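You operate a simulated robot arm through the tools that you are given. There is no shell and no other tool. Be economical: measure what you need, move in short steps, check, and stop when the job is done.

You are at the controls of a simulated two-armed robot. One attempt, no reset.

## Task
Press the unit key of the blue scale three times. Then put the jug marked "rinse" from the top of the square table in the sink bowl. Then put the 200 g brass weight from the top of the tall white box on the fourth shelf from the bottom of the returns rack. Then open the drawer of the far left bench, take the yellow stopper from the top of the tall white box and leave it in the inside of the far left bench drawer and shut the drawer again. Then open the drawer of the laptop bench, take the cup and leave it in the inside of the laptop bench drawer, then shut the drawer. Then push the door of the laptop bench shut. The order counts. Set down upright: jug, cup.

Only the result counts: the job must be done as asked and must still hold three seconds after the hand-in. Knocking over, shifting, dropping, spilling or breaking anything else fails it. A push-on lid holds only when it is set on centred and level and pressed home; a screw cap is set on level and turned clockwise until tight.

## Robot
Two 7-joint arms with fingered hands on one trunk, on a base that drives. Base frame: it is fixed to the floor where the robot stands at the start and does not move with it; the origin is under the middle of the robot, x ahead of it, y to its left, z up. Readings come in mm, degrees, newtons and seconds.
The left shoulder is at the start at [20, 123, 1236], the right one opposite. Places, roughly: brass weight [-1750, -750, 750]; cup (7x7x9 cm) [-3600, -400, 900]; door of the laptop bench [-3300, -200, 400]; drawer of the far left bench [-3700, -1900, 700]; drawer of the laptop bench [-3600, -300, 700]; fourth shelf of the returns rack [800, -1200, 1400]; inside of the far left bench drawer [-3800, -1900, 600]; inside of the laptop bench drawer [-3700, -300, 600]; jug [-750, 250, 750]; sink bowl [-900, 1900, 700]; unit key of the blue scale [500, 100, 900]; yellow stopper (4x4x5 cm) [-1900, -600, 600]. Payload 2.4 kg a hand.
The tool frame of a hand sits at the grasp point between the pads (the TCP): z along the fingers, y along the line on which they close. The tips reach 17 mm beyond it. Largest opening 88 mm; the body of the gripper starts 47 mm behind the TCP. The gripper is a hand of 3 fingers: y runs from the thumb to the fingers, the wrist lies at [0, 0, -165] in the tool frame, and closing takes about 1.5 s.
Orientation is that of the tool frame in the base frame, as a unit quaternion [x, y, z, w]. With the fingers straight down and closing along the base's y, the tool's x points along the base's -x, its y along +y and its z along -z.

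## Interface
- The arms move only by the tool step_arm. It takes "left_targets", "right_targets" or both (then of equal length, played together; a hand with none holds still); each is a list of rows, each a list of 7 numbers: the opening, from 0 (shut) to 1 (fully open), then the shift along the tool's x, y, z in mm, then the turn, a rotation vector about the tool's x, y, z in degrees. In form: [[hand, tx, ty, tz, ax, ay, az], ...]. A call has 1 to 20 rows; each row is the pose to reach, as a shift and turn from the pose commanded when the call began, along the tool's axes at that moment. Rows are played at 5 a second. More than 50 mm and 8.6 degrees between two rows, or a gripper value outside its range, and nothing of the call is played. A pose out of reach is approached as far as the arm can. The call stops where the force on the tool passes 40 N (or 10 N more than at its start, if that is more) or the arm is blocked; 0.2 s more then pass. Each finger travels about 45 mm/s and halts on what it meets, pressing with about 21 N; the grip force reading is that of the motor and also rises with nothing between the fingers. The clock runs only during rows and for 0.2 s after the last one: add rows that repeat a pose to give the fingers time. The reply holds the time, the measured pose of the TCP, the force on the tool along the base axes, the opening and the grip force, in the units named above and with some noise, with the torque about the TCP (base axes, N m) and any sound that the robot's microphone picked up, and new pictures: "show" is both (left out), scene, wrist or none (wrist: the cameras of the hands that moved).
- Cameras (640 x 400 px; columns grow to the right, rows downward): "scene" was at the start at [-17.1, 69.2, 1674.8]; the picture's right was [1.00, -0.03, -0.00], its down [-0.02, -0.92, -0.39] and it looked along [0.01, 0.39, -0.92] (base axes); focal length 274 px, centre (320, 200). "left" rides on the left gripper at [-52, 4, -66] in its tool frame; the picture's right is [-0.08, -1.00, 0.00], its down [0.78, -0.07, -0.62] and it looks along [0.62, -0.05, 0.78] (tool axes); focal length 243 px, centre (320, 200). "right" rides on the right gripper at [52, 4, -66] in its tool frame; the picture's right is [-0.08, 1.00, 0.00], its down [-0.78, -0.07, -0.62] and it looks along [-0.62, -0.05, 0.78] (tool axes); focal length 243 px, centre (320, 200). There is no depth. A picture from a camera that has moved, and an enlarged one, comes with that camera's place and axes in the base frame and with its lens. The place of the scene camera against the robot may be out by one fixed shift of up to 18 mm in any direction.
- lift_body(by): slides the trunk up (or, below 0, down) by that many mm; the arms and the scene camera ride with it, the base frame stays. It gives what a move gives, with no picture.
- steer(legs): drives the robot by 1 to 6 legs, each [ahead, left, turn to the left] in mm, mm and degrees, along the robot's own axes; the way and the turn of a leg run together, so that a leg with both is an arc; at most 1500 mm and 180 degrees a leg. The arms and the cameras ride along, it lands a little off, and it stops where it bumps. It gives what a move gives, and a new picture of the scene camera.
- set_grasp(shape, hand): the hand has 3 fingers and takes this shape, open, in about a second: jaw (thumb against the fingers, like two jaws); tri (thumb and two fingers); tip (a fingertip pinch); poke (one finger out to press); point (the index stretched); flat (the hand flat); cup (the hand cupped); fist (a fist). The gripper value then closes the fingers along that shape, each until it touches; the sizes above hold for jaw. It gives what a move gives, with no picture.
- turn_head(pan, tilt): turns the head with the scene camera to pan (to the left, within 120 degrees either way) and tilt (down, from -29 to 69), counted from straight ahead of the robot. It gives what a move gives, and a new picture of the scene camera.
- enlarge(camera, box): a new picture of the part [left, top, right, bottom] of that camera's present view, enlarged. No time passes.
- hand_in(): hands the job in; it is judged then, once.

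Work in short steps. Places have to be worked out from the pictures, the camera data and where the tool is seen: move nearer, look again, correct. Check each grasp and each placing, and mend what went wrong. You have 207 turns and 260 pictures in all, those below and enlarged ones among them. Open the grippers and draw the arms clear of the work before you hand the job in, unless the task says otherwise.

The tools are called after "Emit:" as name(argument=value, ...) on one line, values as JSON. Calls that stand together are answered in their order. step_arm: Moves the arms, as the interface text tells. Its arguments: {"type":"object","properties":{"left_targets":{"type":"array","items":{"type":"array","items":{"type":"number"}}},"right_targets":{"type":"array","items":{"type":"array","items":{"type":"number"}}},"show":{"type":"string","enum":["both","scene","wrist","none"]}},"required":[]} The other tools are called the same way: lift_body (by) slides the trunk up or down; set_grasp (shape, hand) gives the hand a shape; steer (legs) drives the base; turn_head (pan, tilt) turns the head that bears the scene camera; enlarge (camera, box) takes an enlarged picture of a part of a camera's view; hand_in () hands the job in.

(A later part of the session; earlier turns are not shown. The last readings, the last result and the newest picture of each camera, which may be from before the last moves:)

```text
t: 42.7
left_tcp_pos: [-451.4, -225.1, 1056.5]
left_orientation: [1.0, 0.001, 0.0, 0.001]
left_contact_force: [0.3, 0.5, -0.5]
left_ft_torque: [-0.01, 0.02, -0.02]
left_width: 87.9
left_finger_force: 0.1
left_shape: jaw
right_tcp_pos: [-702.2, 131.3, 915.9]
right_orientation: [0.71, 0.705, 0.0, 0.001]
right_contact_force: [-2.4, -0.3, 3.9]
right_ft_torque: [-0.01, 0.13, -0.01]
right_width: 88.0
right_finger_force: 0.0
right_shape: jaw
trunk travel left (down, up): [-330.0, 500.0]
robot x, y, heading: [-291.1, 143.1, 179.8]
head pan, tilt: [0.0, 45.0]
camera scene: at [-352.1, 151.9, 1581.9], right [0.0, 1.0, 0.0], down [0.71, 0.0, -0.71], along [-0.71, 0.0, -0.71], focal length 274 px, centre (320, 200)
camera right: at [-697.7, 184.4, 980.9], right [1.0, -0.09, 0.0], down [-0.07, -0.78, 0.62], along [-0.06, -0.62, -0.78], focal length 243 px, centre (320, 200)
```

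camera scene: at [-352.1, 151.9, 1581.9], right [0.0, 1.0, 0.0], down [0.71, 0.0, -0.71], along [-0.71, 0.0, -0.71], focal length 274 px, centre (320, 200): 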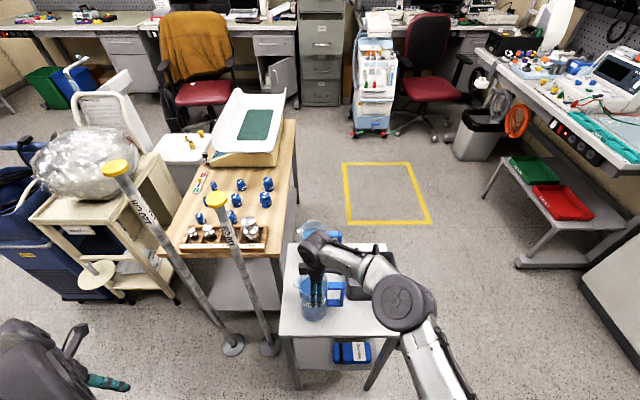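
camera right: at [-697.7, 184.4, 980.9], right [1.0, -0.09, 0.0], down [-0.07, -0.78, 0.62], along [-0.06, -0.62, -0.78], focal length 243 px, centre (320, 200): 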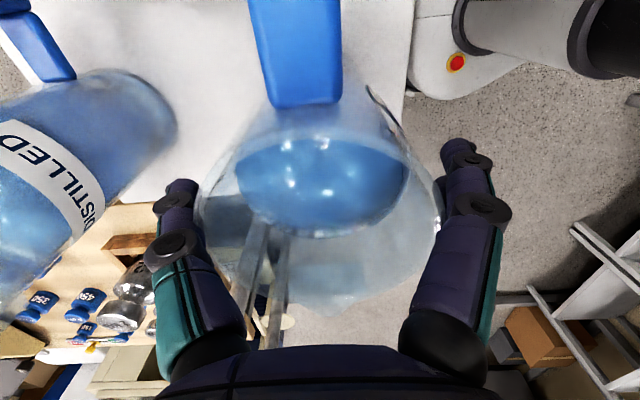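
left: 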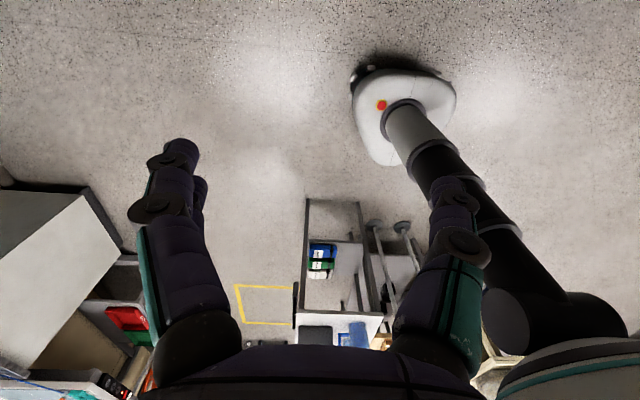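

A slight contact on the thumb side: I nudge the hand 2 mm toward -x and recheck the force.

Emit:
step_arm(right_targets=[[1, 0, 0, -6, 0, 0, 0], [1, 0, -2, -6, 0, 0, 0], [1, 0, -2, 0, 0, 0, 0], [1, 0, -2, 4, 0, 0, 0], [1, 0, -2, 4, 0, 0, 0]], show="none")

Emit:
enlarge(camera="right", box=[160, 100, 480, 300])

```text
t: 43.9
left_tcp_pos: [-450.7, -225.2, 1057.2]
left_orientation: [1.0, 0.0, 0.0, 0.0]
left_contact_force: [0.6, -0.5, -0.3]
left_ft_torque: [0.0, -0.01, -0.01]
left_width: 88.0
left_finger_force: 0.1
left_shape: jaw
right_tcp_pos: [-704.1, 132.8, 914.0]
right_orientation: [0.71, 0.704, 0.0, 0.001]
right_contact_force: [0.9, -0.3, 6.0]
right_ft_torque: [0.01, -0.04, -0.01]
right_width: 87.8
right_finger_force: 0.0
right_shape: jaw
trunk travel left (down, up): [-330.0, 500.0]
robot x, y, heading: [-288.1, 140.6, 180.3]
head pan, tilt: [0.0, 45.0]
```

```text
2.00 times, centred on (320, 200) of right
camera zoom: at [-700.2, 184.5, 978.4], right [1.0, -0.09, 0.0], down [-0.07, -0.78, 0.62], along [-0.06, -0.62, -0.78], focal length 485 px, centre (320, 200)
```

zoom: 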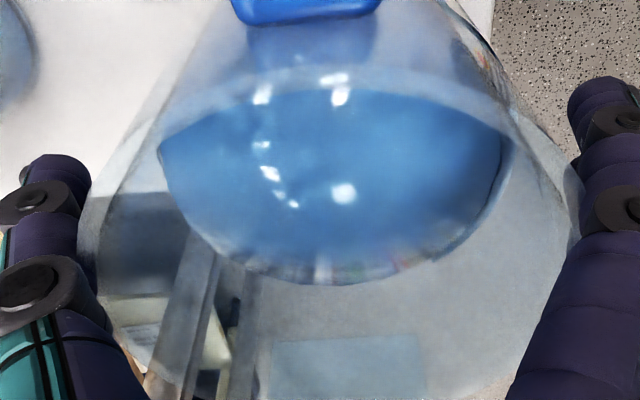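

The fingers straddle the rim with balanced light contact, pads already below the rim. I close here and read the width.

Emit:
step_arm(right_targets=[[0.8, 0, 0, 0, 0, 0, 0], [0.5, 0, 0, 0, 0, 0, 0], [0.3, 0, 0, 0, 0, 0, 0], [0, 0, 0, 0, 0, 0, 0], [0, 0, 0, 0, 0, 0, 0], [0, 0, 0, 0, 0, 0, 0], [0, 0, 0, 0, 0, 0, 0]], show="wrist")

```text
t: 45.5
left_tcp_pos: [-451.9, -224.0, 1056.4]
left_orientation: [1.0, 0.001, 0.001, 0.0]
left_contact_force: [-0.1, 0.3, 0.0]
left_ft_torque: [0.05, -0.06, 0.0]
left_width: 87.8
left_finger_force: 0.1
left_shape: jaw
right_tcp_pos: [-704.7, 132.4, 912.5]
right_orientation: [0.709, 0.705, 0.0, 0.001]
right_contact_force: [0.6, 0.9, 0.3]
right_ft_torque: [0.02, -0.07, 0.0]
right_width: 71.9
right_finger_force: 21.3
right_shape: jaw
trunk travel left (down, up): [-330.0, 500.0]
robot x, y, heading: [-292.7, 136.0, 179.9]
head pan, tilt: [0.0, 45.0]
camera right: at [-700.8, 184.6, 977.8], right [1.0, -0.09, 0.0], down [-0.07, -0.78, 0.62], along [-0.06, -0.62, -0.78], focal length 243 px, centre (320, 200)
```

right: 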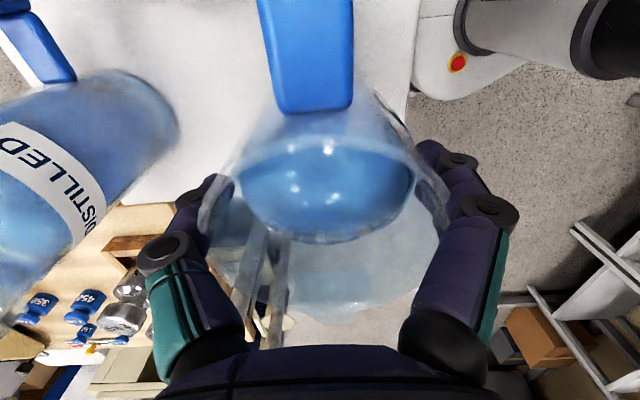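

Gripped firmly at 72 mm. I lift gently with the arm to check weight and level.

Emit:
step_arm(right_targets=[[0, 0, 0, -5, 0, 0, 0], [0, 0, 0, -12, 0, 0, 0], [0, 0, 0, -20, 0, 0, 0], [0, 0, 0, -30, 0, 0, 0], [0, 0, 0, -30, 0, 0, 0]], show="both")

```text
t: 46.7
left_tcp_pos: [-451.6, -225.0, 1056.9]
left_orientation: [1.0, 0.001, 0.0, -0.001]
left_contact_force: [-0.3, 0.6, 0.1]
left_ft_torque: [0.03, 0.04, 0.02]
left_width: 88.0
left_finger_force: 0.1
left_shape: jaw
right_tcp_pos: [-704.8, 131.4, 943.1]
right_orientation: [0.71, 0.704, 0.0, 0.002]
right_contact_force: [-0.1, -0.6, -6.1]
right_ft_torque: [-0.04, -0.02, -0.02]
right_width: 71.0
right_finger_force: 20.9
right_shape: jaw
trunk travel left (down, up): [-330.0, 500.0]
robot x, y, heading: [-290.4, 141.0, 179.9]
head pan, tilt: [0.0, 45.0]
camera scene: at [-352.7, 151.9, 1581.8], right [0.0, 1.0, 0.0], down [0.71, 0.0, -0.71], along [-0.71, 0.0, -0.71], focal length 274 px, centre (320, 200)
camera right: at [-700.6, 184.3, 1007.3], right [1.0, -0.09, 0.0], down [-0.07, -0.78, 0.62], along [-0.06, -0.62, -0.78], focal length 243 px, centre (320, 200)
```

scene: 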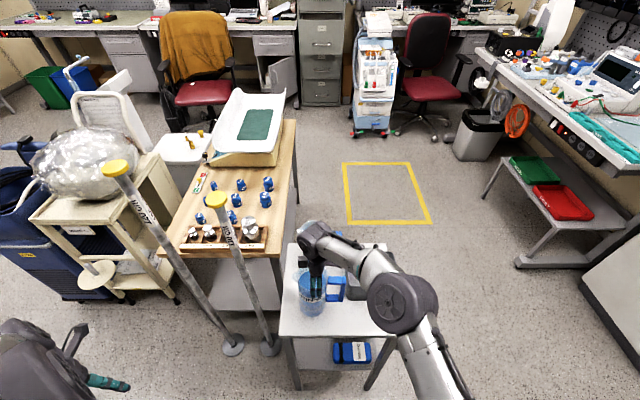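
right: 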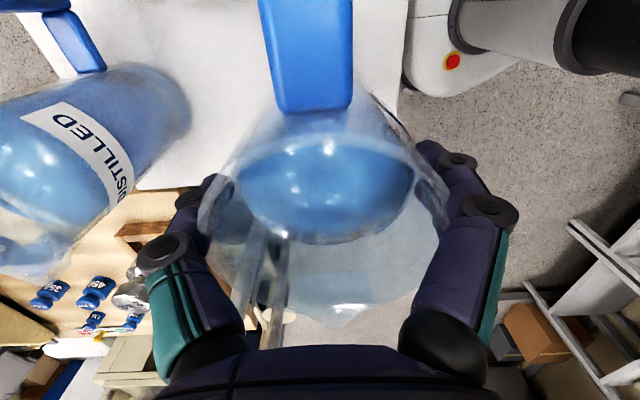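

Lifted cleanly at 6 N with no tilt. I raise the trunk, back away, and drive toward the sink.

Emit:
lift_body(by=220)

Emit:
steer(legs=[[-200, 0, 0], [0, -700, 0], [0, 0, -90]])

Emit:
turn_head(pan=10, tilt=40)

```text
t: 49.0
left_tcp_pos: [-452.1, -225.4, 1277.7]
left_orientation: [1.0, -0.001, 0.0, 0.0]
left_contact_force: [-0.4, 0.2, -0.6]
left_ft_torque: [0.0, 0.03, 0.02]
left_width: 87.8
left_finger_force: 0.1
left_shape: jaw
right_tcp_pos: [-704.6, 131.4, 1162.0]
right_orientation: [0.71, 0.704, 0.001, 0.001]
right_contact_force: [-0.4, -0.1, -6.2]
right_ft_torque: [-0.02, 0.01, 0.06]
right_width: 71.1
right_finger_force: 21.8
right_shape: jaw
trunk travel left (down, up): [-550.0, 280.0]
robot x, y, heading: [-289.7, 143.9, 180.0]
head pan, tilt: [0.0, 45.0]
```

```text
t: 57.9
left_tcp_pos: [-463.5, 1003.7, 1276.5]
left_orientation: [-0.705, 0.709, -0.001, -0.001]
left_contact_force: [0.0, 0.2, 0.0]
left_ft_torque: [0.01, -0.01, -0.02]
left_width: 88.1
left_finger_force: 0.0
left_shape: jaw
right_tcp_pos: [-102.8, 1253.4, 1162.9]
right_orientation: [1.0, -0.006, -0.002, 0.001]
right_contact_force: [0.1, -0.3, -7.6]
right_ft_torque: [0.02, 0.08, -0.02]
right_width: 70.7
right_finger_force: 21.1
right_shape: jaw
trunk travel left (down, up): [-550.0, 280.0]
robot x, y, heading: [-98.8, 843.7, 89.6]
head pan, tilt: [0.0, 45.0]
camera scene: at [-96.2, 913.6, 1801.8], right [1.0, -0.01, 0.0], down [0.0, -0.71, -0.71], along [0.0, 0.71, -0.71], focal length 274 px, centre (320, 200)
```

scene: 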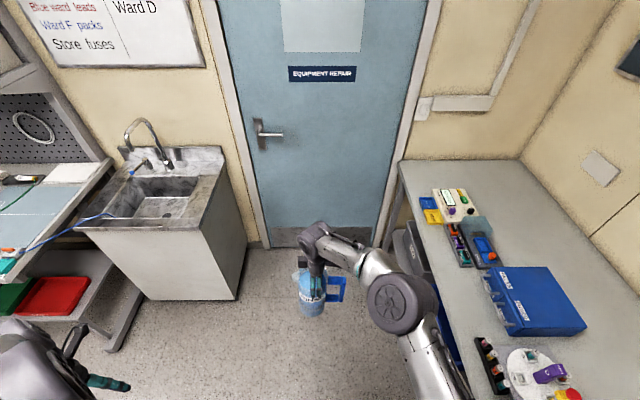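

```text
t: 58.7
left_tcp_pos: [-464.2, 1001.8, 1277.5]
left_orientation: [-0.705, 0.709, 0.0, 0.0]
left_contact_force: [-0.4, 0.3, 0.1]
left_ft_torque: [0.04, -0.04, -0.01]
left_width: 87.9
left_finger_force: 0.1
left_shape: jaw
right_tcp_pos: [-105.0, 1253.1, 1162.8]
right_orientation: [1.0, -0.006, -0.001, 0.001]
right_contact_force: [-0.3, -1.0, -6.4]
right_ft_torque: [0.02, 0.02, -0.01]
right_width: 71.0
right_finger_force: 20.6
right_shape: jaw
trunk travel left (down, up): [-550.0, 280.0]
robot x, y, heading: [-97.1, 842.6, 89.7]
head pan, tilt: [10.0, 40.0]
camera scene: at [-110.9, 916.1, 1809.1], right [0.99, 0.17, 0.0], down [0.11, -0.63, -0.77], along [-0.13, 0.75, -0.64], focal length 274 px, centre (320, 200)
```

scene: 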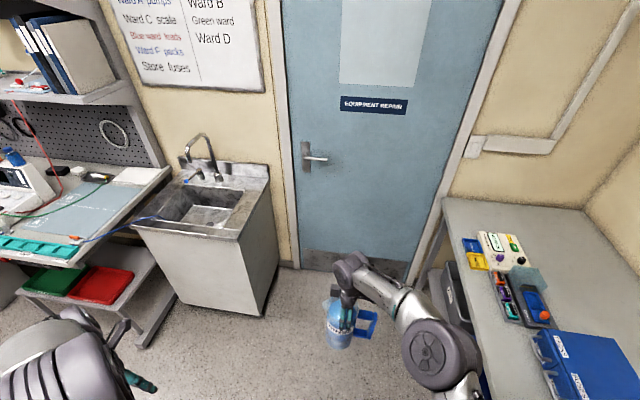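

The sink bowl spans about x -1130…-775, y 1820…2110, rim ~z 775. I tuck the left arm and drive in front of it.

Emit:
step_arm(left_targets=[[1, 0, -40, 0, 0, 0, 0], [1, 0, -80, 0, 0, 0, 0], [1, 0, -120, 0, 0, 0, 0], [1, 0, -150, 0, 0, 0, 0]], show="none")

Emit:
steer(legs=[[280, 820, 0]])

Emit:
turn_head(pan=0, tilt=55)

```text
t: 59.7
left_tcp_pos: [-340.6, 1026.7, 1253.8]
left_orientation: [-0.706, 0.708, 0.0, -0.001]
left_contact_force: [-0.2, -0.5, -0.1]
left_ft_torque: [-0.01, 0.01, 0.02]
left_width: 87.8
left_finger_force: 0.1
left_shape: jaw
left hand out of reach, approached as far as the arm can: row 3, 4
right_tcp_pos: [-104.5, 1254.3, 1163.2]
right_orientation: [1.0, -0.007, -0.001, 0.001]
right_contact_force: [-0.5, 0.3, -6.5]
right_ft_torque: [-0.02, 0.03, -0.02]
right_width: 71.2
right_finger_force: 21.0
right_shape: jaw
trunk travel left (down, up): [-550.0, 280.0]
robot x, y, heading: [-98.0, 840.9, 89.8]
head pan, tilt: [10.0, 40.0]
```

```text
t: 64.2
left_tcp_pos: [-1133.8, 1320.8, 1252.7]
left_orientation: [-0.702, 0.712, -0.001, -0.001]
left_contact_force: [-0.1, -0.5, -0.3]
left_ft_torque: [0.01, 0.0, -0.01]
left_width: 87.8
left_finger_force: 0.1
left_shape: jaw
right_tcp_pos: [-895.1, 1545.2, 1163.3]
right_orientation: [1.0, -0.011, 0.0, 0.001]
right_contact_force: [-0.2, -1.5, -7.0]
right_ft_torque: [0.01, 0.03, -0.01]
right_width: 70.9
right_finger_force: 20.7
right_shape: jaw
trunk travel left (down, up): [-550.0, 280.0]
robot x, y, heading: [-895.6, 1130.9, 89.0]
head pan, tilt: [10.0, 40.0]
camera scene: at [-904.9, 1207.6, 1809.1], right [0.99, 0.16, 0.0], down [0.1, -0.64, -0.77], along [-0.12, 0.76, -0.64], focal length 274 px, centre (320, 200)
```

scene: 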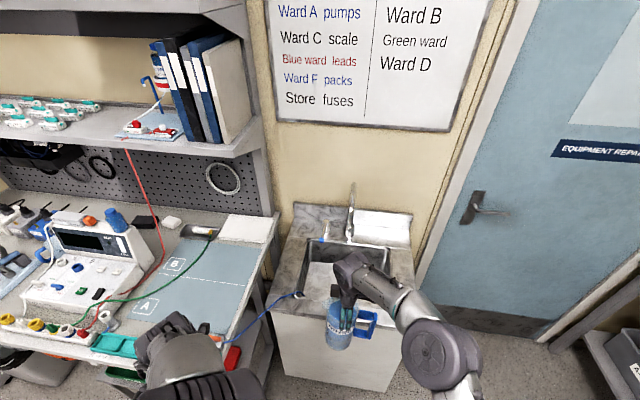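

```text
t: 64.9
left_tcp_pos: [-1133.2, 1320.3, 1252.8]
left_orientation: [-0.701, 0.713, 0.0, 0.0]
left_contact_force: [0.3, 0.4, -0.9]
left_ft_torque: [-0.05, 0.0, 0.0]
left_width: 88.0
left_finger_force: 0.1
left_shape: jaw
right_tcp_pos: [-894.8, 1544.9, 1162.5]
right_orientation: [1.0, -0.011, -0.001, 0.0]
right_contact_force: [0.6, -0.1, -6.3]
right_ft_torque: [-0.02, 0.04, -0.02]
right_width: 71.0
right_finger_force: 20.8
right_shape: jaw
trunk travel left (down, up): [-550.0, 280.0]
robot x, y, heading: [-889.8, 1133.8, 89.3]
head pan, tilt: [0.0, 55.0]
camera scene: at [-889.8, 1195.5, 1788.5], right [1.0, -0.01, 0.0], down [-0.01, -0.82, -0.57], along [0.01, 0.57, -0.82], focal length 274 px, centre (320, 200)
```

scene: 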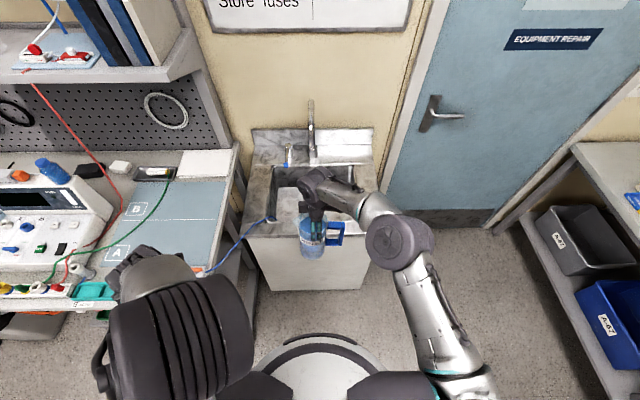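

The way is clear; I drive ahead so the jug comes over the bowl's front half.

Emit:
steer(legs=[[310, 25, 0]])

Emit:
enlarge(camera="right", box=[0, 0, 640, 400])

```text
t: 67.0
left_tcp_pos: [-1152.9, 1626.2, 1253.6]
left_orientation: [-0.703, 0.711, 0.0, 0.0]
left_contact_force: [0.9, -0.3, -0.8]
left_ft_torque: [0.04, -0.01, 0.02]
left_width: 88.2
left_finger_force: 0.1
left_shape: jaw
right_tcp_pos: [-917.8, 1849.9, 1164.0]
right_orientation: [1.0, -0.01, -0.001, 0.001]
right_contact_force: [-0.9, -6.8, -4.9]
right_ft_torque: [0.0, 0.03, 0.02]
right_width: 70.4
right_finger_force: 21.0
right_shape: jaw
trunk travel left (down, up): [-550.0, 280.0]
robot x, y, heading: [-913.9, 1435.9, 89.6]
head pan, tilt: [0.0, 55.0]
camera scene: at [-910.2, 1501.2, 1788.5], right [1.0, -0.01, 0.0], down [-0.01, -0.82, -0.57], along [0.01, 0.57, -0.82], focal length 274 px, centre (320, 200)
```

scene: 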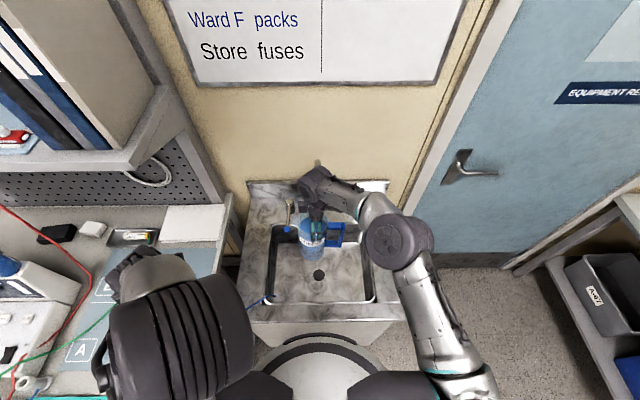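

```text
1.00 times, centred on (320, 200) of right (not enlarged: the box is as wide or as high as the picture)
camera zoom: at [-864.7, 1845.7, 1227.6], right [-0.1, -0.99, 0.0], down [-0.78, 0.08, 0.62], along [-0.62, 0.06, -0.78], focal length 243 px, centre (320, 200)
```

zoom: 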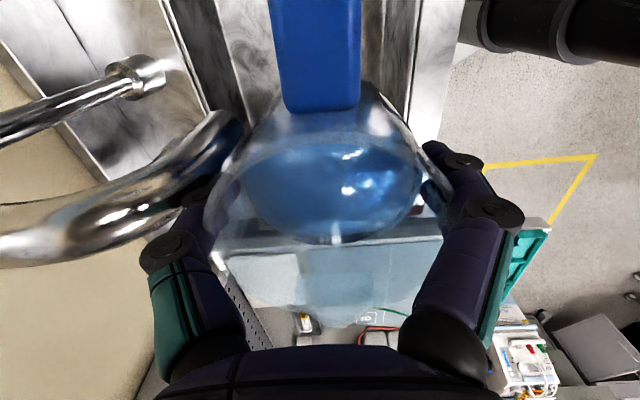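

A -6.8 N side force: the thumb is touching the tap spout. I back off right away.

Emit:
steer(legs=[[-70, 0, 0]])

Emit:
enlarge(camera="right", box=[0, 0, 640, 400])

```text
t: 68.0
left_tcp_pos: [-1154.8, 1555.4, 1253.2]
left_orientation: [-0.702, 0.712, 0.0, 0.0]
left_contact_force: [0.2, 0.4, 0.8]
left_ft_torque: [0.04, 0.02, -0.02]
left_width: 88.0
left_finger_force: 0.1
left_shape: jaw
right_tcp_pos: [-916.9, 1779.7, 1163.7]
right_orientation: [1.0, -0.01, 0.0, 0.001]
right_contact_force: [0.0, -0.3, -7.2]
right_ft_torque: [0.02, 0.01, 0.01]
right_width: 70.2
right_finger_force: 20.9
right_shape: jaw
trunk travel left (down, up): [-550.0, 280.0]
robot x, y, heading: [-912.0, 1368.2, 89.1]
head pan, tilt: [0.0, 55.0]
camera scene: at [-911.1, 1429.3, 1788.5], right [1.0, -0.01, 0.0], down [-0.01, -0.82, -0.57], along [0.01, 0.57, -0.82], focal length 274 px, centre (320, 200)
```

scene: 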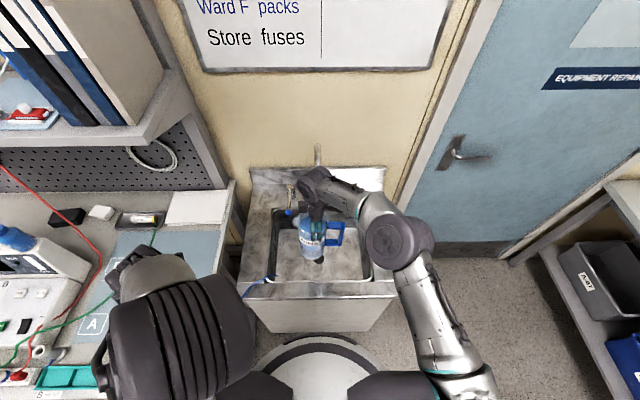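

```text
1.00 times, centred on (320, 200) of right (not enlarged: the box is as wide or as high as the picture)
camera zoom: at [-865.0, 1774.1, 1227.8], right [-0.1, -0.99, 0.0], down [-0.78, 0.08, 0.62], along [-0.62, 0.06, -0.78], focal length 243 px, centre (320, 200)
```

zoom: 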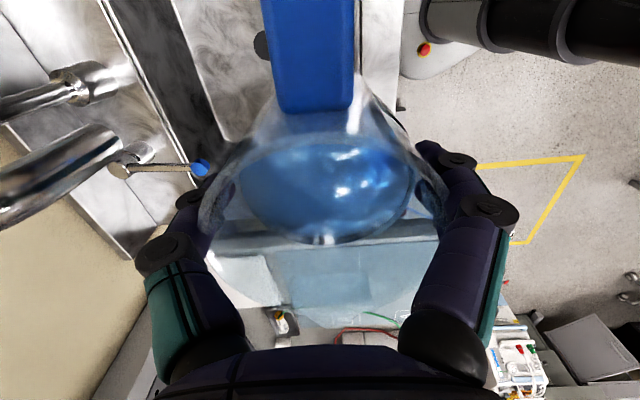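

The spout tip is near (-918, 1900, 1160). I'll set the jug left of it and in front: move left 55, ahead 45.

Emit:
steer(legs=[[0, 55, 0], [45, 0, 0]])

Emit:
enlarge(camera="right", box=[0, 0, 640, 400])

Emit:
enlarge(camera="scene", box=[220, 140, 420, 340])

```text
t: 69.5
left_tcp_pos: [-1207.0, 1604.2, 1252.4]
left_orientation: [-0.703, 0.711, -0.001, 0.0]
left_contact_force: [-0.9, 0.6, 0.2]
left_ft_torque: [-0.02, -0.03, -0.01]
left_width: 88.1
left_finger_force: 0.1
left_shape: jaw
right_tcp_pos: [-970.5, 1828.5, 1162.5]
right_orientation: [1.0, -0.009, -0.001, 0.002]
right_contact_force: [-0.4, 0.1, -7.5]
right_ft_torque: [0.04, 0.03, -0.02]
right_width: 70.1
right_finger_force: 20.6
right_shape: jaw
trunk travel left (down, up): [-550.0, 280.0]
robot x, y, heading: [-965.1, 1416.7, 89.3]
head pan, tilt: [0.0, 55.0]
camera scene: at [-964.2, 1479.9, 1788.4], right [1.0, -0.01, 0.0], down [-0.01, -0.82, -0.57], along [0.01, 0.57, -0.82], focal length 274 px, centre (320, 200)
```

scene: 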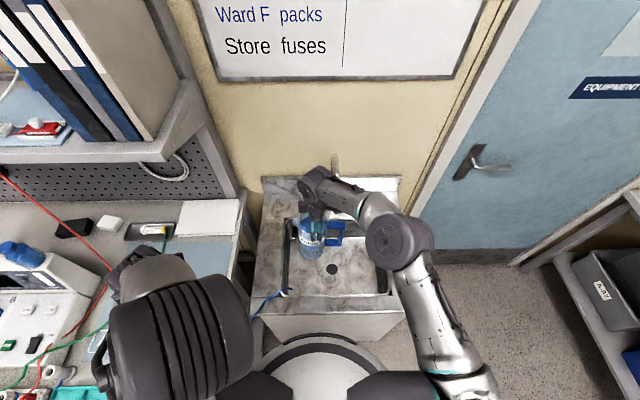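

```text
1.00 times, centred on (320, 200) of right (not enlarged: the box is as wide or as high as the picture)
camera zoom: at [-918.4, 1823.2, 1226.6], right [-0.1, -0.99, 0.0], down [-0.78, 0.08, 0.62], along [-0.62, 0.06, -0.78], focal length 243 px, centre (320, 200)
```

zoom: 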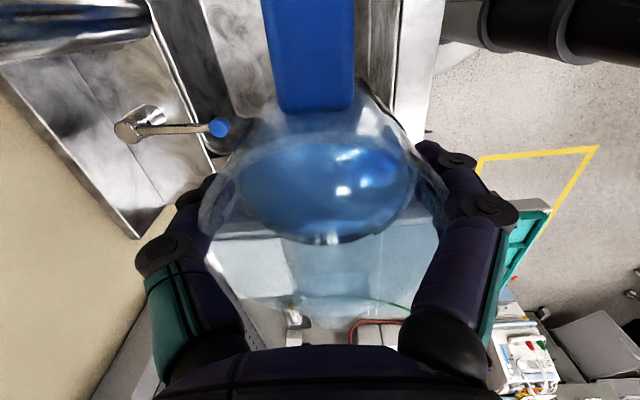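

```text
2.00 times, centred on (320, 240) of scene
camera zoom: at [-964.2, 1479.9, 1788.4], right [1.0, -0.01, 0.0], down [-0.01, -0.82, -0.57], along [0.01, 0.57, -0.82], focal length 547 px, centre (320, 120)
```

zoom: 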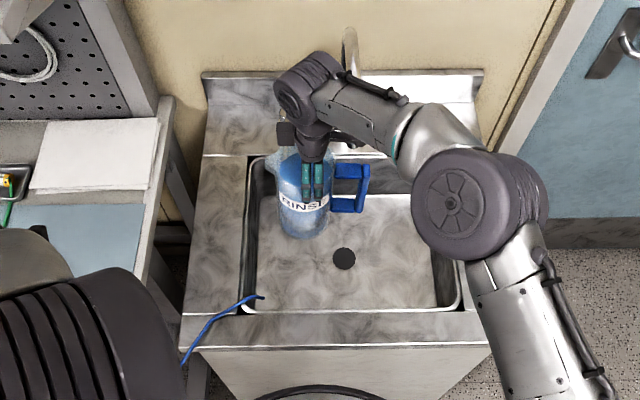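

The jug is over clear bowl floor. Before lowering the trunk I pull the left arm back and look where its elbow is relative to the bench on the left.

Emit:
step_arm(left_targets=[[1, 30, 0, -30, 0, 0, 0], [1, 60, 0, -60, 0, 0, 0], [1, 90, 0, -90, 0, 0, 0], [1, 120, 0, -120, 0, 0, 0]], show="none")

Emit:
turn_head(pan=60, tilt=50)

```text
t: 70.5
left_tcp_pos: [-1295.3, 1494.1, 1355.5]
left_orientation: [-0.702, 0.712, -0.002, 0.0]
left_contact_force: [0.0, 0.1, -0.7]
left_ft_torque: [0.02, -0.02, -0.01]
left_width: 87.9
left_finger_force: 0.0
left_shape: jaw
left hand out of reach, approached as far as the arm can: row 1, 2, 3, 4
right_tcp_pos: [-969.4, 1827.5, 1161.7]
right_orientation: [1.0, -0.009, -0.001, 0.002]
right_contact_force: [-0.3, 0.5, -6.5]
right_ft_torque: [0.02, 0.07, -0.01]
right_width: 70.3
right_finger_force: 21.0
right_shape: jaw
trunk travel left (down, up): [-550.0, 280.0]
robot x, y, heading: [-965.2, 1412.3, 89.1]
head pan, tilt: [0.0, 55.0]
```

```text
t: 71.8
left_tcp_pos: [-1295.9, 1494.4, 1354.1]
left_orientation: [-0.703, 0.712, 0.0, 0.001]
left_contact_force: [-0.1, -0.5, -0.6]
left_ft_torque: [-0.01, -0.03, 0.01]
left_width: 87.9
left_finger_force: 0.1
left_shape: jaw
right_tcp_pos: [-970.6, 1826.9, 1162.9]
right_orientation: [1.0, -0.01, 0.0, 0.002]
right_contact_force: [0.2, 0.4, -6.0]
right_ft_torque: [0.02, 0.08, 0.05]
right_width: 70.2
right_finger_force: 21.5
right_shape: jaw
trunk travel left (down, up): [-550.0, 280.0]
robot x, y, heading: [-967.9, 1414.3, 89.4]
head pan, tilt: [60.0, 50.0]
camera scene: at [-1031.1, 1445.1, 1795.0], right [0.51, 0.86, 0.0], down [0.66, -0.39, -0.64], along [-0.55, 0.33, -0.77], focal length 274 px, centre (320, 200)
```

scene: 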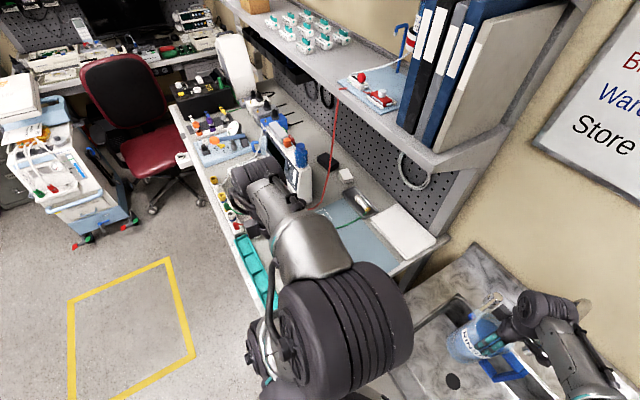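

The left arm rides high (tips 1338), so lowering by up to 290 stays clear of the bench. I lower the trunk 230.

Emit:
lift_body(by=-230)

Emit:
turn_head(pan=10, tilt=55)

Emit:
enlarge(camera="right", box=[0, 0, 640, 400])

```text
t: 74.2
left_tcp_pos: [-1295.1, 1494.6, 1124.0]
left_orientation: [-0.703, 0.711, 0.0, 0.001]
left_contact_force: [0.1, -0.1, 0.6]
left_ft_torque: [0.01, 0.01, 0.0]
left_width: 87.7
left_finger_force: 0.1
left_shape: jaw
right_tcp_pos: [-969.7, 1826.9, 932.2]
right_orientation: [1.0, -0.01, -0.001, 0.001]
right_contact_force: [0.3, 0.1, -6.9]
right_ft_torque: [-0.01, 0.04, 0.04]
right_width: 70.1
right_finger_force: 21.4
right_shape: jaw
trunk travel left (down, up): [-320.0, 510.0]
robot x, y, heading: [-963.2, 1414.0, 89.1]
head pan, tilt: [60.0, 50.0]
```

```text
t: 75.4
left_tcp_pos: [-1294.8, 1494.4, 1124.6]
left_orientation: [-0.702, 0.712, -0.002, 0.0]
left_contact_force: [0.2, 0.1, -0.2]
left_ft_torque: [0.02, 0.01, 0.01]
left_width: 87.8
left_finger_force: 0.0
left_shape: jaw
right_tcp_pos: [-969.9, 1826.6, 933.2]
right_orientation: [1.0, -0.01, 0.0, 0.002]
right_contact_force: [-0.2, -0.3, -6.4]
right_ft_torque: [0.02, 0.04, -0.02]
right_width: 70.3
right_finger_force: 21.1
right_shape: jaw
trunk travel left (down, up): [-320.0, 510.0]
robot x, y, heading: [-962.7, 1413.0, 89.3]
head pan, tilt: [10.0, 55.0]
camera scene: at [-976.6, 1476.7, 1558.4], right [0.99, 0.16, 0.0], down [0.13, -0.81, -0.57], along [-0.09, 0.57, -0.82], focal length 274 px, centre (320, 200)
```

scene: 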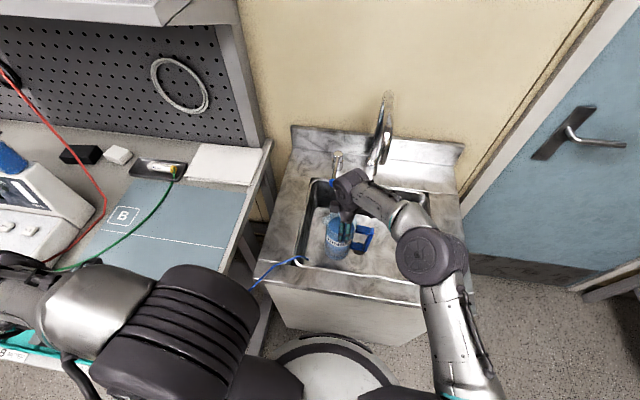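

```text
1.00 times, centred on (320, 200) of right (not enlarged: the box is as wide or as high as the picture)
camera zoom: at [-918.3, 1821.6, 997.1], right [-0.1, -0.99, 0.0], down [-0.78, 0.08, 0.62], along [-0.62, 0.06, -0.78], focal length 243 px, centre (320, 200)
```

zoom: 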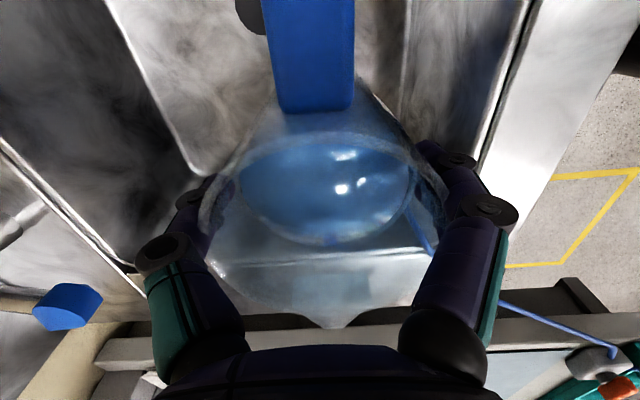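

The jug is inside the bowl walls. I lower slowly with the arm, watching the vertical force.

Emit:
step_arm(right_targets=[[0, 0, 0, 6, 0, 0, 0], [0, 0, 0, 12, 0, 0, 0], [0, 0, 0, 18, 0, 0, 0], [0, 0, 0, 24, 0, 0, 0], [0, 0, 0, 24, 0, 0, 0]], show="none")

Emit:
step_arm(right_targets=[[0, 0, 0, 4, 0, 0, 0], [0, 0, 0, 8, 0, 0, 0], [0, 0, 0, 12, 0, 0, 0], [0, 0, 0, 12, 0, 0, 0]], show="none")

```text
t: 76.6
left_tcp_pos: [-1295.3, 1493.3, 1126.2]
left_orientation: [-0.703, 0.711, -0.001, 0.0]
left_contact_force: [-0.5, -0.2, -0.1]
left_ft_torque: [0.02, -0.02, 0.03]
left_width: 87.9
left_finger_force: 0.0
left_shape: jaw
right_tcp_pos: [-968.5, 1825.2, 908.7]
right_orientation: [1.0, -0.01, -0.001, 0.002]
right_contact_force: [-0.1, -0.5, -6.8]
right_ft_torque: [0.02, 0.05, -0.02]
right_width: 70.2
right_finger_force: 21.1
right_shape: jaw
trunk travel left (down, up): [-320.0, 510.0]
robot x, y, heading: [-969.1, 1412.1, 89.3]
head pan, tilt: [10.0, 55.0]
```

```text
t: 77.6
left_tcp_pos: [-1295.3, 1495.2, 1125.4]
left_orientation: [-0.702, 0.712, 0.0, 0.001]
left_contact_force: [-0.3, -0.8, 0.5]
left_ft_torque: [0.04, 0.0, 0.01]
left_width: 87.8
left_finger_force: 0.1
left_shape: jaw
right_tcp_pos: [-970.8, 1828.3, 896.6]
right_orientation: [1.0, -0.01, -0.001, 0.003]
right_contact_force: [-0.7, 0.9, -7.3]
right_ft_torque: [-0.02, 0.01, -0.03]
right_width: 69.8
right_finger_force: 21.0
right_shape: jaw
trunk travel left (down, up): [-320.0, 510.0]
robot x, y, heading: [-965.0, 1411.6, 89.0]
head pan, tilt: [10.0, 55.0]
```

Still hanging free at TCP 897. I continue lowering.

Emit:
step_arm(right_targets=[[0, 0, 0, 5, 0, 0, 0], [0, 0, 0, 10, 0, 0, 0], [0, 0, 0, 15, 0, 0, 0], [0, 0, 0, 15, 0, 0, 0]], show="none")

Emit:
step_arm(right_targets=[[0, 0, 0, 4, 0, 0, 0], [0, 0, 0, 8, 0, 0, 0], [0, 0, 0, 8, 0, 0, 0]], show="wrist")

```text
t: 78.6
left_tcp_pos: [-1296.4, 1494.9, 1125.7]
left_orientation: [-0.703, 0.711, -0.001, 0.001]
left_contact_force: [0.1, 1.1, -0.6]
left_ft_torque: [0.01, 0.0, 0.03]
left_width: 87.9
left_finger_force: 0.0
left_shape: jaw
right_tcp_pos: [-970.1, 1827.3, 879.7]
right_orientation: [1.0, -0.009, -0.001, 0.003]
right_contact_force: [0.6, -0.3, -6.9]
right_ft_torque: [0.06, 0.03, -0.01]
right_width: 70.2
right_finger_force: 21.3
right_shape: jaw
trunk travel left (down, up): [-320.0, 510.0]
robot x, y, heading: [-966.3, 1414.3, 89.1]
head pan, tilt: [10.0, 55.0]
```

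```text
t: 79.4
left_tcp_pos: [-1295.4, 1494.2, 1125.9]
left_orientation: [-0.703, 0.711, -0.002, 0.0]
left_contact_force: [-0.7, 0.5, -0.1]
left_ft_torque: [0.0, 0.0, -0.03]
left_width: 87.8
left_finger_force: 0.2
left_shape: jaw
right_tcp_pos: [-970.3, 1826.6, 872.5]
right_orientation: [1.0, -0.01, -0.001, 0.002]
right_contact_force: [0.6, 0.1, -6.7]
right_ft_torque: [0.01, 0.03, 0.0]
right_width: 70.3
right_finger_force: 20.6
right_shape: jaw
trunk travel left (down, up): [-320.0, 510.0]
robot x, y, heading: [-964.6, 1415.2, 89.3]
head pan, tilt: [10.0, 55.0]
camera right: at [-919.0, 1821.4, 936.8], right [-0.1, -0.99, 0.0], down [-0.78, 0.08, 0.62], along [-0.62, 0.06, -0.78], focal length 243 px, centre (320, 200)
```

right: 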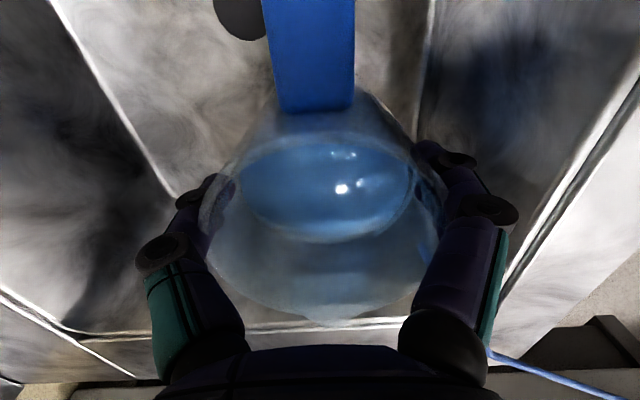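

Still free; I keep lowering in small steps.

Emit:
step_arm(right_targets=[[0, 0, 0, 4, 0, 0, 0], [0, 0, 0, 8, 0, 0, 0], [0, 0, 0, 12, 0, 0, 0], [0, 0, 0, 12, 0, 0, 0]], show="none")

Emit:
step_arm(right_targets=[[0, 0, 0, 4, 0, 0, 0], [0, 0, 0, 8, 0, 0, 0], [0, 0, 0, 8, 0, 0, 0]], show="none")

```text
t: 80.4
left_tcp_pos: [-1294.2, 1494.4, 1124.4]
left_orientation: [-0.703, 0.711, -0.001, 0.0]
left_contact_force: [0.1, 0.5, 0.8]
left_ft_torque: [0.0, 0.02, 0.01]
left_width: 88.0
left_finger_force: 0.1
left_shape: jaw
right_tcp_pos: [-969.8, 1826.6, 860.1]
right_orientation: [1.0, -0.009, -0.001, 0.002]
right_contact_force: [0.3, 0.1, -6.5]
right_ft_torque: [0.03, -0.01, -0.01]
right_width: 70.2
right_finger_force: 20.7
right_shape: jaw
trunk travel left (down, up): [-320.0, 510.0]
robot x, y, heading: [-967.3, 1412.3, 89.2]
head pan, tilt: [10.0, 55.0]
```

```text
t: 81.2
left_tcp_pos: [-1294.8, 1494.1, 1124.3]
left_orientation: [-0.703, 0.711, 0.0, 0.0]
left_contact_force: [-0.8, 0.4, 0.7]
left_ft_torque: [-0.01, -0.06, -0.01]
left_width: 87.7
left_finger_force: 0.2
left_shape: jaw
right_tcp_pos: [-970.3, 1827.6, 853.1]
right_orientation: [1.0, -0.01, -0.001, 0.001]
right_contact_force: [-0.6, 0.3, -1.2]
right_ft_torque: [0.02, 0.01, 0.02]
right_width: 69.9
right_finger_force: 21.0
right_shape: jaw
trunk travel left (down, up): [-320.0, 510.0]
robot x, y, heading: [-964.3, 1414.1, 89.2]
head pan, tilt: [10.0, 55.0]
```

The load came off: the jug stands on the bowl floor. I open the fingers.

Emit:
step_arm(right_targets=[[0.3, 0, 0, 0, 0, 0, 0], [0.7, 0, 0, 0, 0, 0, 0], [1, 0, 0, 0, 0, 0, 0], [1, 0, 0, 0, 0, 0, 0], [1, 0, 0, 0, 0, 0, 0], [1, 0, 0, 0, 0, 0, 0]], show="wrist")

```text
t: 82.6
left_tcp_pos: [-1295.1, 1493.8, 1124.6]
left_orientation: [-0.703, 0.711, 0.0, 0.001]
left_contact_force: [0.7, -0.1, -0.4]
left_ft_torque: [0.01, 0.03, 0.01]
left_width: 88.1
left_finger_force: 0.2
left_shape: jaw
right_tcp_pos: [-970.5, 1827.1, 853.9]
right_orientation: [1.0, -0.009, -0.002, 0.001]
right_contact_force: [-2.2, 1.1, 5.6]
right_ft_torque: [0.05, -0.03, 0.0]
right_width: 87.7
right_finger_force: 0.1
right_shape: jaw
trunk travel left (down, up): [-320.0, 510.0]
robot x, y, heading: [-966.2, 1414.0, 89.2]
head pan, tilt: [10.0, 55.0]
camera right: at [-918.6, 1820.8, 918.8], right [-0.1, -0.99, 0.0], down [-0.78, 0.08, 0.62], along [-0.62, 0.06, -0.78], focal length 243 px, centre (320, 200)
```

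right: 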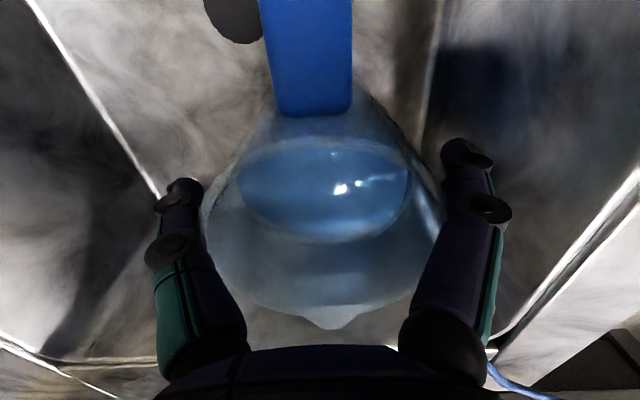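

Fingers are off the jug. I rise slowly and watch that it stays.

Emit:
step_arm(right_targets=[[1, 0, 0, -8, 0, 0, 0], [1, 0, 0, -20, 0, 0, 0], [1, 0, 0, -35, 0, 0, 0], [1, 0, 0, -50, 0, 0, 0], [1, 0, 0, -70, 0, 0, 0], [1, 0, 0, -90, 0, 0, 0]], show="both")

```text
t: 84.0
left_tcp_pos: [-1296.5, 1493.5, 1125.0]
left_orientation: [-0.703, 0.711, -0.001, 0.001]
left_contact_force: [-0.2, -0.2, 0.6]
left_ft_torque: [0.03, 0.02, -0.01]
left_width: 88.0
left_finger_force: 0.1
left_shape: jaw
right_tcp_pos: [-968.1, 1826.7, 946.7]
right_orientation: [1.0, -0.01, 0.0, 0.001]
right_contact_force: [-0.4, 0.0, 0.3]
right_ft_torque: [-0.01, 0.01, -0.01]
right_width: 88.1
right_finger_force: 0.0
right_shape: jaw
trunk travel left (down, up): [-320.0, 510.0]
robot x, y, heading: [-967.5, 1411.4, 89.3]
head pan, tilt: [10.0, 55.0]
camera scene: at [-976.5, 1476.1, 1558.5], right [0.99, 0.16, 0.0], down [0.13, -0.81, -0.57], along [-0.09, 0.57, -0.82], focal length 274 px, centre (320, 200)
camera right: at [-917.2, 1820.9, 1010.3], right [-0.1, -0.99, 0.0], down [-0.78, 0.08, 0.62], along [-0.62, 0.06, -0.78], focal length 243 px, centre (320, 200)
```

scene: 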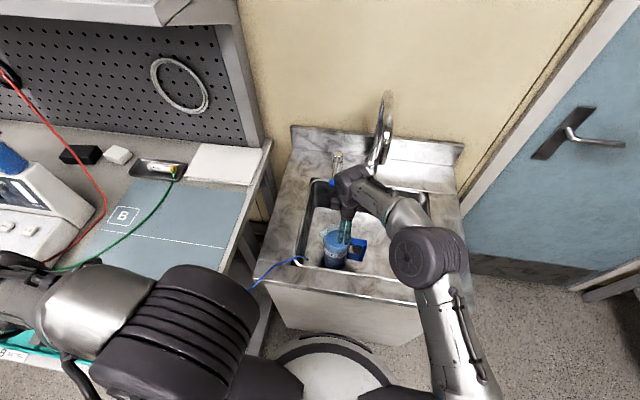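
right: 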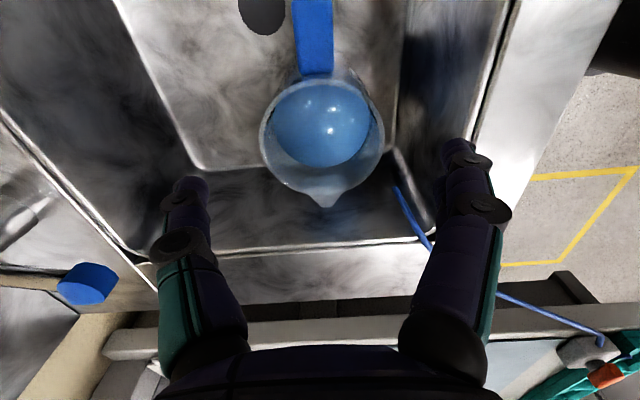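

The jug stands upright in the bowl. I back out, raise, and drive toward the white box area, heading -y.

Emit:
steer(legs=[[-400, 0, 0]])

Emit:
lift_body(by=150)

Emit:
turn_head(pan=0, tilt=40)

Emit:
steer(legs=[[0, 380, 0], [0, 0, 179]])

```text
t: 86.4
left_tcp_pos: [-1300.6, 1097.8, 1123.4]
left_orientation: [-0.702, 0.712, 0.0, 0.0]
left_contact_force: [-0.1, 0.3, -0.3]
left_ft_torque: [-0.01, 0.01, -0.02]
left_width: 88.0
left_finger_force: 0.0
left_shape: jaw
right_tcp_pos: [-973.8, 1429.9, 945.2]
right_orientation: [1.0, -0.01, -0.001, 0.001]
right_contact_force: [0.8, -1.0, -1.0]
right_ft_torque: [-0.03, 0.02, 0.01]
right_width: 87.9
right_finger_force: 0.1
right_shape: jaw
trunk travel left (down, up): [-320.0, 510.0]
robot x, y, heading: [-969.3, 1020.2, 89.1]
head pan, tilt: [10.0, 55.0]
camera scene: at [-981.7, 1080.0, 1558.5], right [0.99, 0.16, 0.0], down [0.13, -0.81, -0.57], along [-0.09, 0.57, -0.82], focal length 274 px, centre (320, 200)
```

scene: 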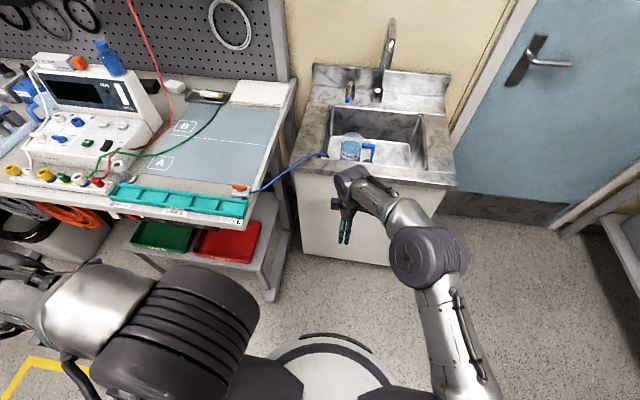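

```text
t: 88.2
left_tcp_pos: [-1300.1, 1098.8, 1274.8]
left_orientation: [-0.702, 0.712, 0.0, 0.001]
left_contact_force: [-0.4, -0.1, 0.0]
left_ft_torque: [0.0, -0.03, 0.0]
left_width: 88.0
left_finger_force: 0.0
left_shape: jaw
right_tcp_pos: [-972.8, 1431.5, 1095.4]
right_orientation: [1.0, -0.01, 0.0, 0.0]
right_contact_force: [0.1, -0.2, -0.5]
right_ft_torque: [0.02, -0.02, -0.01]
right_width: 87.8
right_finger_force: 0.1
right_shape: jaw
trunk travel left (down, up): [-470.0, 360.0]
robot x, y, heading: [-970.5, 1019.8, 89.0]
head pan, tilt: [10.0, 55.0]
```

```text
t: 89.0
left_tcp_pos: [-1301.1, 1098.5, 1275.9]
left_orientation: [-0.702, 0.712, 0.0, 0.001]
left_contact_force: [-0.8, 0.0, 1.0]
left_ft_torque: [0.0, 0.0, 0.04]
left_width: 88.1
left_finger_force: 0.1
left_shape: jaw
right_tcp_pos: [-972.2, 1431.6, 1093.9]
right_orientation: [1.0, -0.011, -0.001, 0.001]
right_contact_force: [0.3, 0.0, -0.1]
right_ft_torque: [-0.01, 0.01, -0.02]
right_width: 87.9
right_finger_force: 0.1
right_shape: jaw
trunk travel left (down, up): [-470.0, 360.0]
robot x, y, heading: [-968.1, 1015.4, 89.0]
head pan, tilt: [0.0, 40.0]
camera scene: at [-969.1, 1094.7, 1729.1], right [1.0, -0.01, 0.0], down [-0.01, -0.64, -0.77], along [0.01, 0.77, -0.64], focal length 274 px, centre (320, 200)
```

scene: 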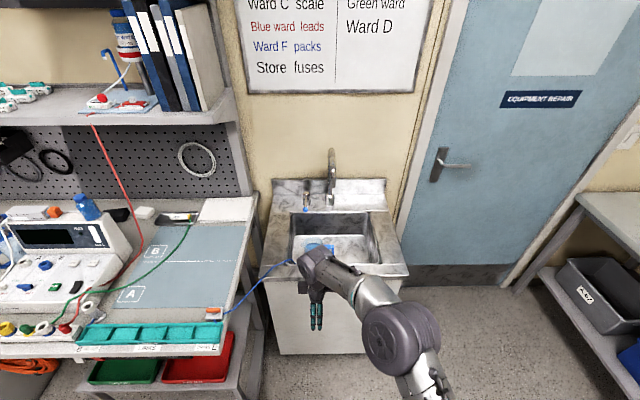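

```text
t: 98.7
left_tcp_pos: [-1014.4, 941.8, 1275.4]
left_orientation: [0.715, 0.699, -0.001, 0.0]
left_contact_force: [0.3, 0.1, -0.3]
left_ft_torque: [0.02, 0.0, -0.04]
left_width: 88.2
left_finger_force: 0.1
left_shape: jaw
right_tcp_pos: [-1343.2, 610.4, 1095.4]
right_orientation: [0.014, 1.0, 0.001, 0.001]
right_contact_force: [-0.4, -0.6, 0.8]
right_ft_torque: [0.02, 0.01, 0.01]
right_width: 88.2
right_finger_force: 0.1
right_shape: jaw
trunk travel left (down, up): [-470.0, 360.0]
robot x, y, heading: [-1345.0, 1024.1, -91.1]
head pan, tilt: [0.0, 40.0]
camera scene: at [-1343.7, 969.5, 1729.2], right [-1.0, 0.02, 0.0], down [0.01, 0.64, -0.77], along [-0.02, -0.77, -0.64], focal length 274 px, centre (320, 200)
```

scene: 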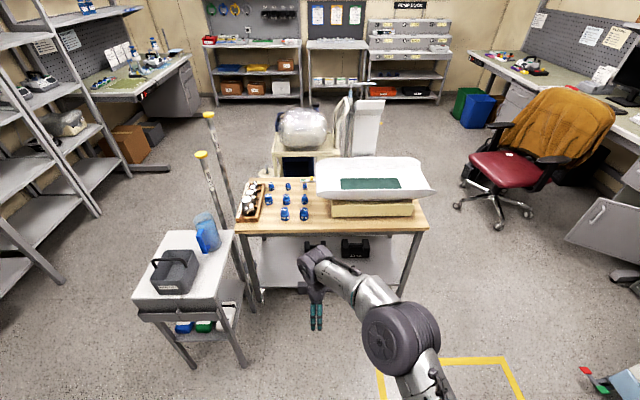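

I see the layout: the white box stands behind the wooden table's far right end. I'll go around on the right (-x) side.

Emit:
steer(legs=[[300, 0, 1], [0, -980, 0], [600, 0, 0]])

Emit:
turn_head(pan=35, tilt=40)

```text
t: 108.3
left_tcp_pos: [-1971.5, 44.8, 1274.5]
left_orientation: [0.71, 0.704, 0.0, -0.001]
left_contact_force: [0.8, -0.6, 0.5]
left_ft_torque: [-0.02, 0.02, 0.02]
left_width: 87.8
left_finger_force: 0.1
left_shape: jaw
right_tcp_pos: [-2296.5, -290.2, 1094.3]
right_orientation: [0.008, 1.0, 0.002, 0.001]
right_contact_force: [-0.3, -0.2, 0.1]
right_ft_torque: [-0.02, 0.01, 0.0]
right_width: 88.2
right_finger_force: 0.0
right_shape: jaw
trunk travel left (down, up): [-470.0, 360.0]
robot x, y, heading: [-2299.1, 126.5, -90.7]
head pan, tilt: [0.0, 40.0]
camera scene: at [-2300.0, 67.7, 1729.1], right [-1.0, 0.01, 0.0], down [0.0, 0.64, -0.77], along [-0.01, -0.77, -0.64], focal length 274 px, centre (320, 200)
```

scene: 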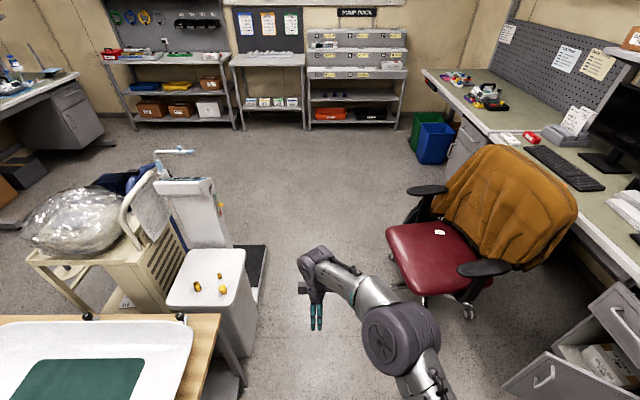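

```text
t: 109.3
left_tcp_pos: [-1970.2, 44.2, 1275.1]
left_orientation: [0.709, 0.705, 0.0, -0.001]
left_contact_force: [0.6, -0.4, -0.7]
left_ft_torque: [-0.01, 0.0, 0.0]
left_width: 88.0
left_finger_force: 0.1
left_shape: jaw
right_tcp_pos: [-2295.1, -289.0, 1095.3]
right_orientation: [0.007, 1.0, 0.0, 0.001]
right_contact_force: [-0.1, -0.9, 0.0]
right_ft_torque: [-0.02, 0.01, -0.02]
right_width: 88.1
right_finger_force: 0.0
right_shape: jaw
trunk travel left (down, up): [-470.0, 360.0]
robot x, y, heading: [-2296.6, 126.7, -90.4]
head pan, tilt: [35.0, 40.0]
camera scene: at [-2251.2, 83.4, 1729.1], right [-0.82, -0.57, 0.0], down [-0.36, 0.53, -0.77], along [0.43, -0.63, -0.64], focal length 274 px, centre (320, 200)
```

scene: 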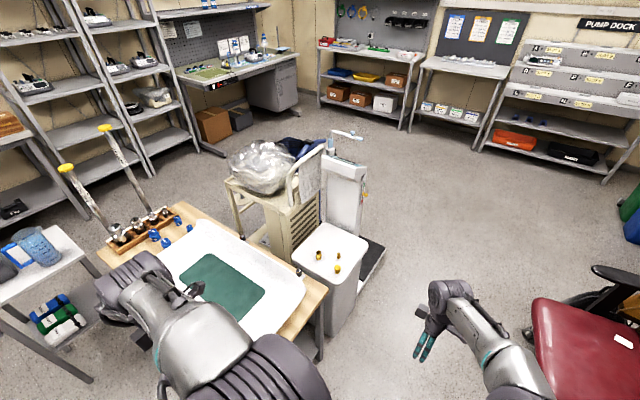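

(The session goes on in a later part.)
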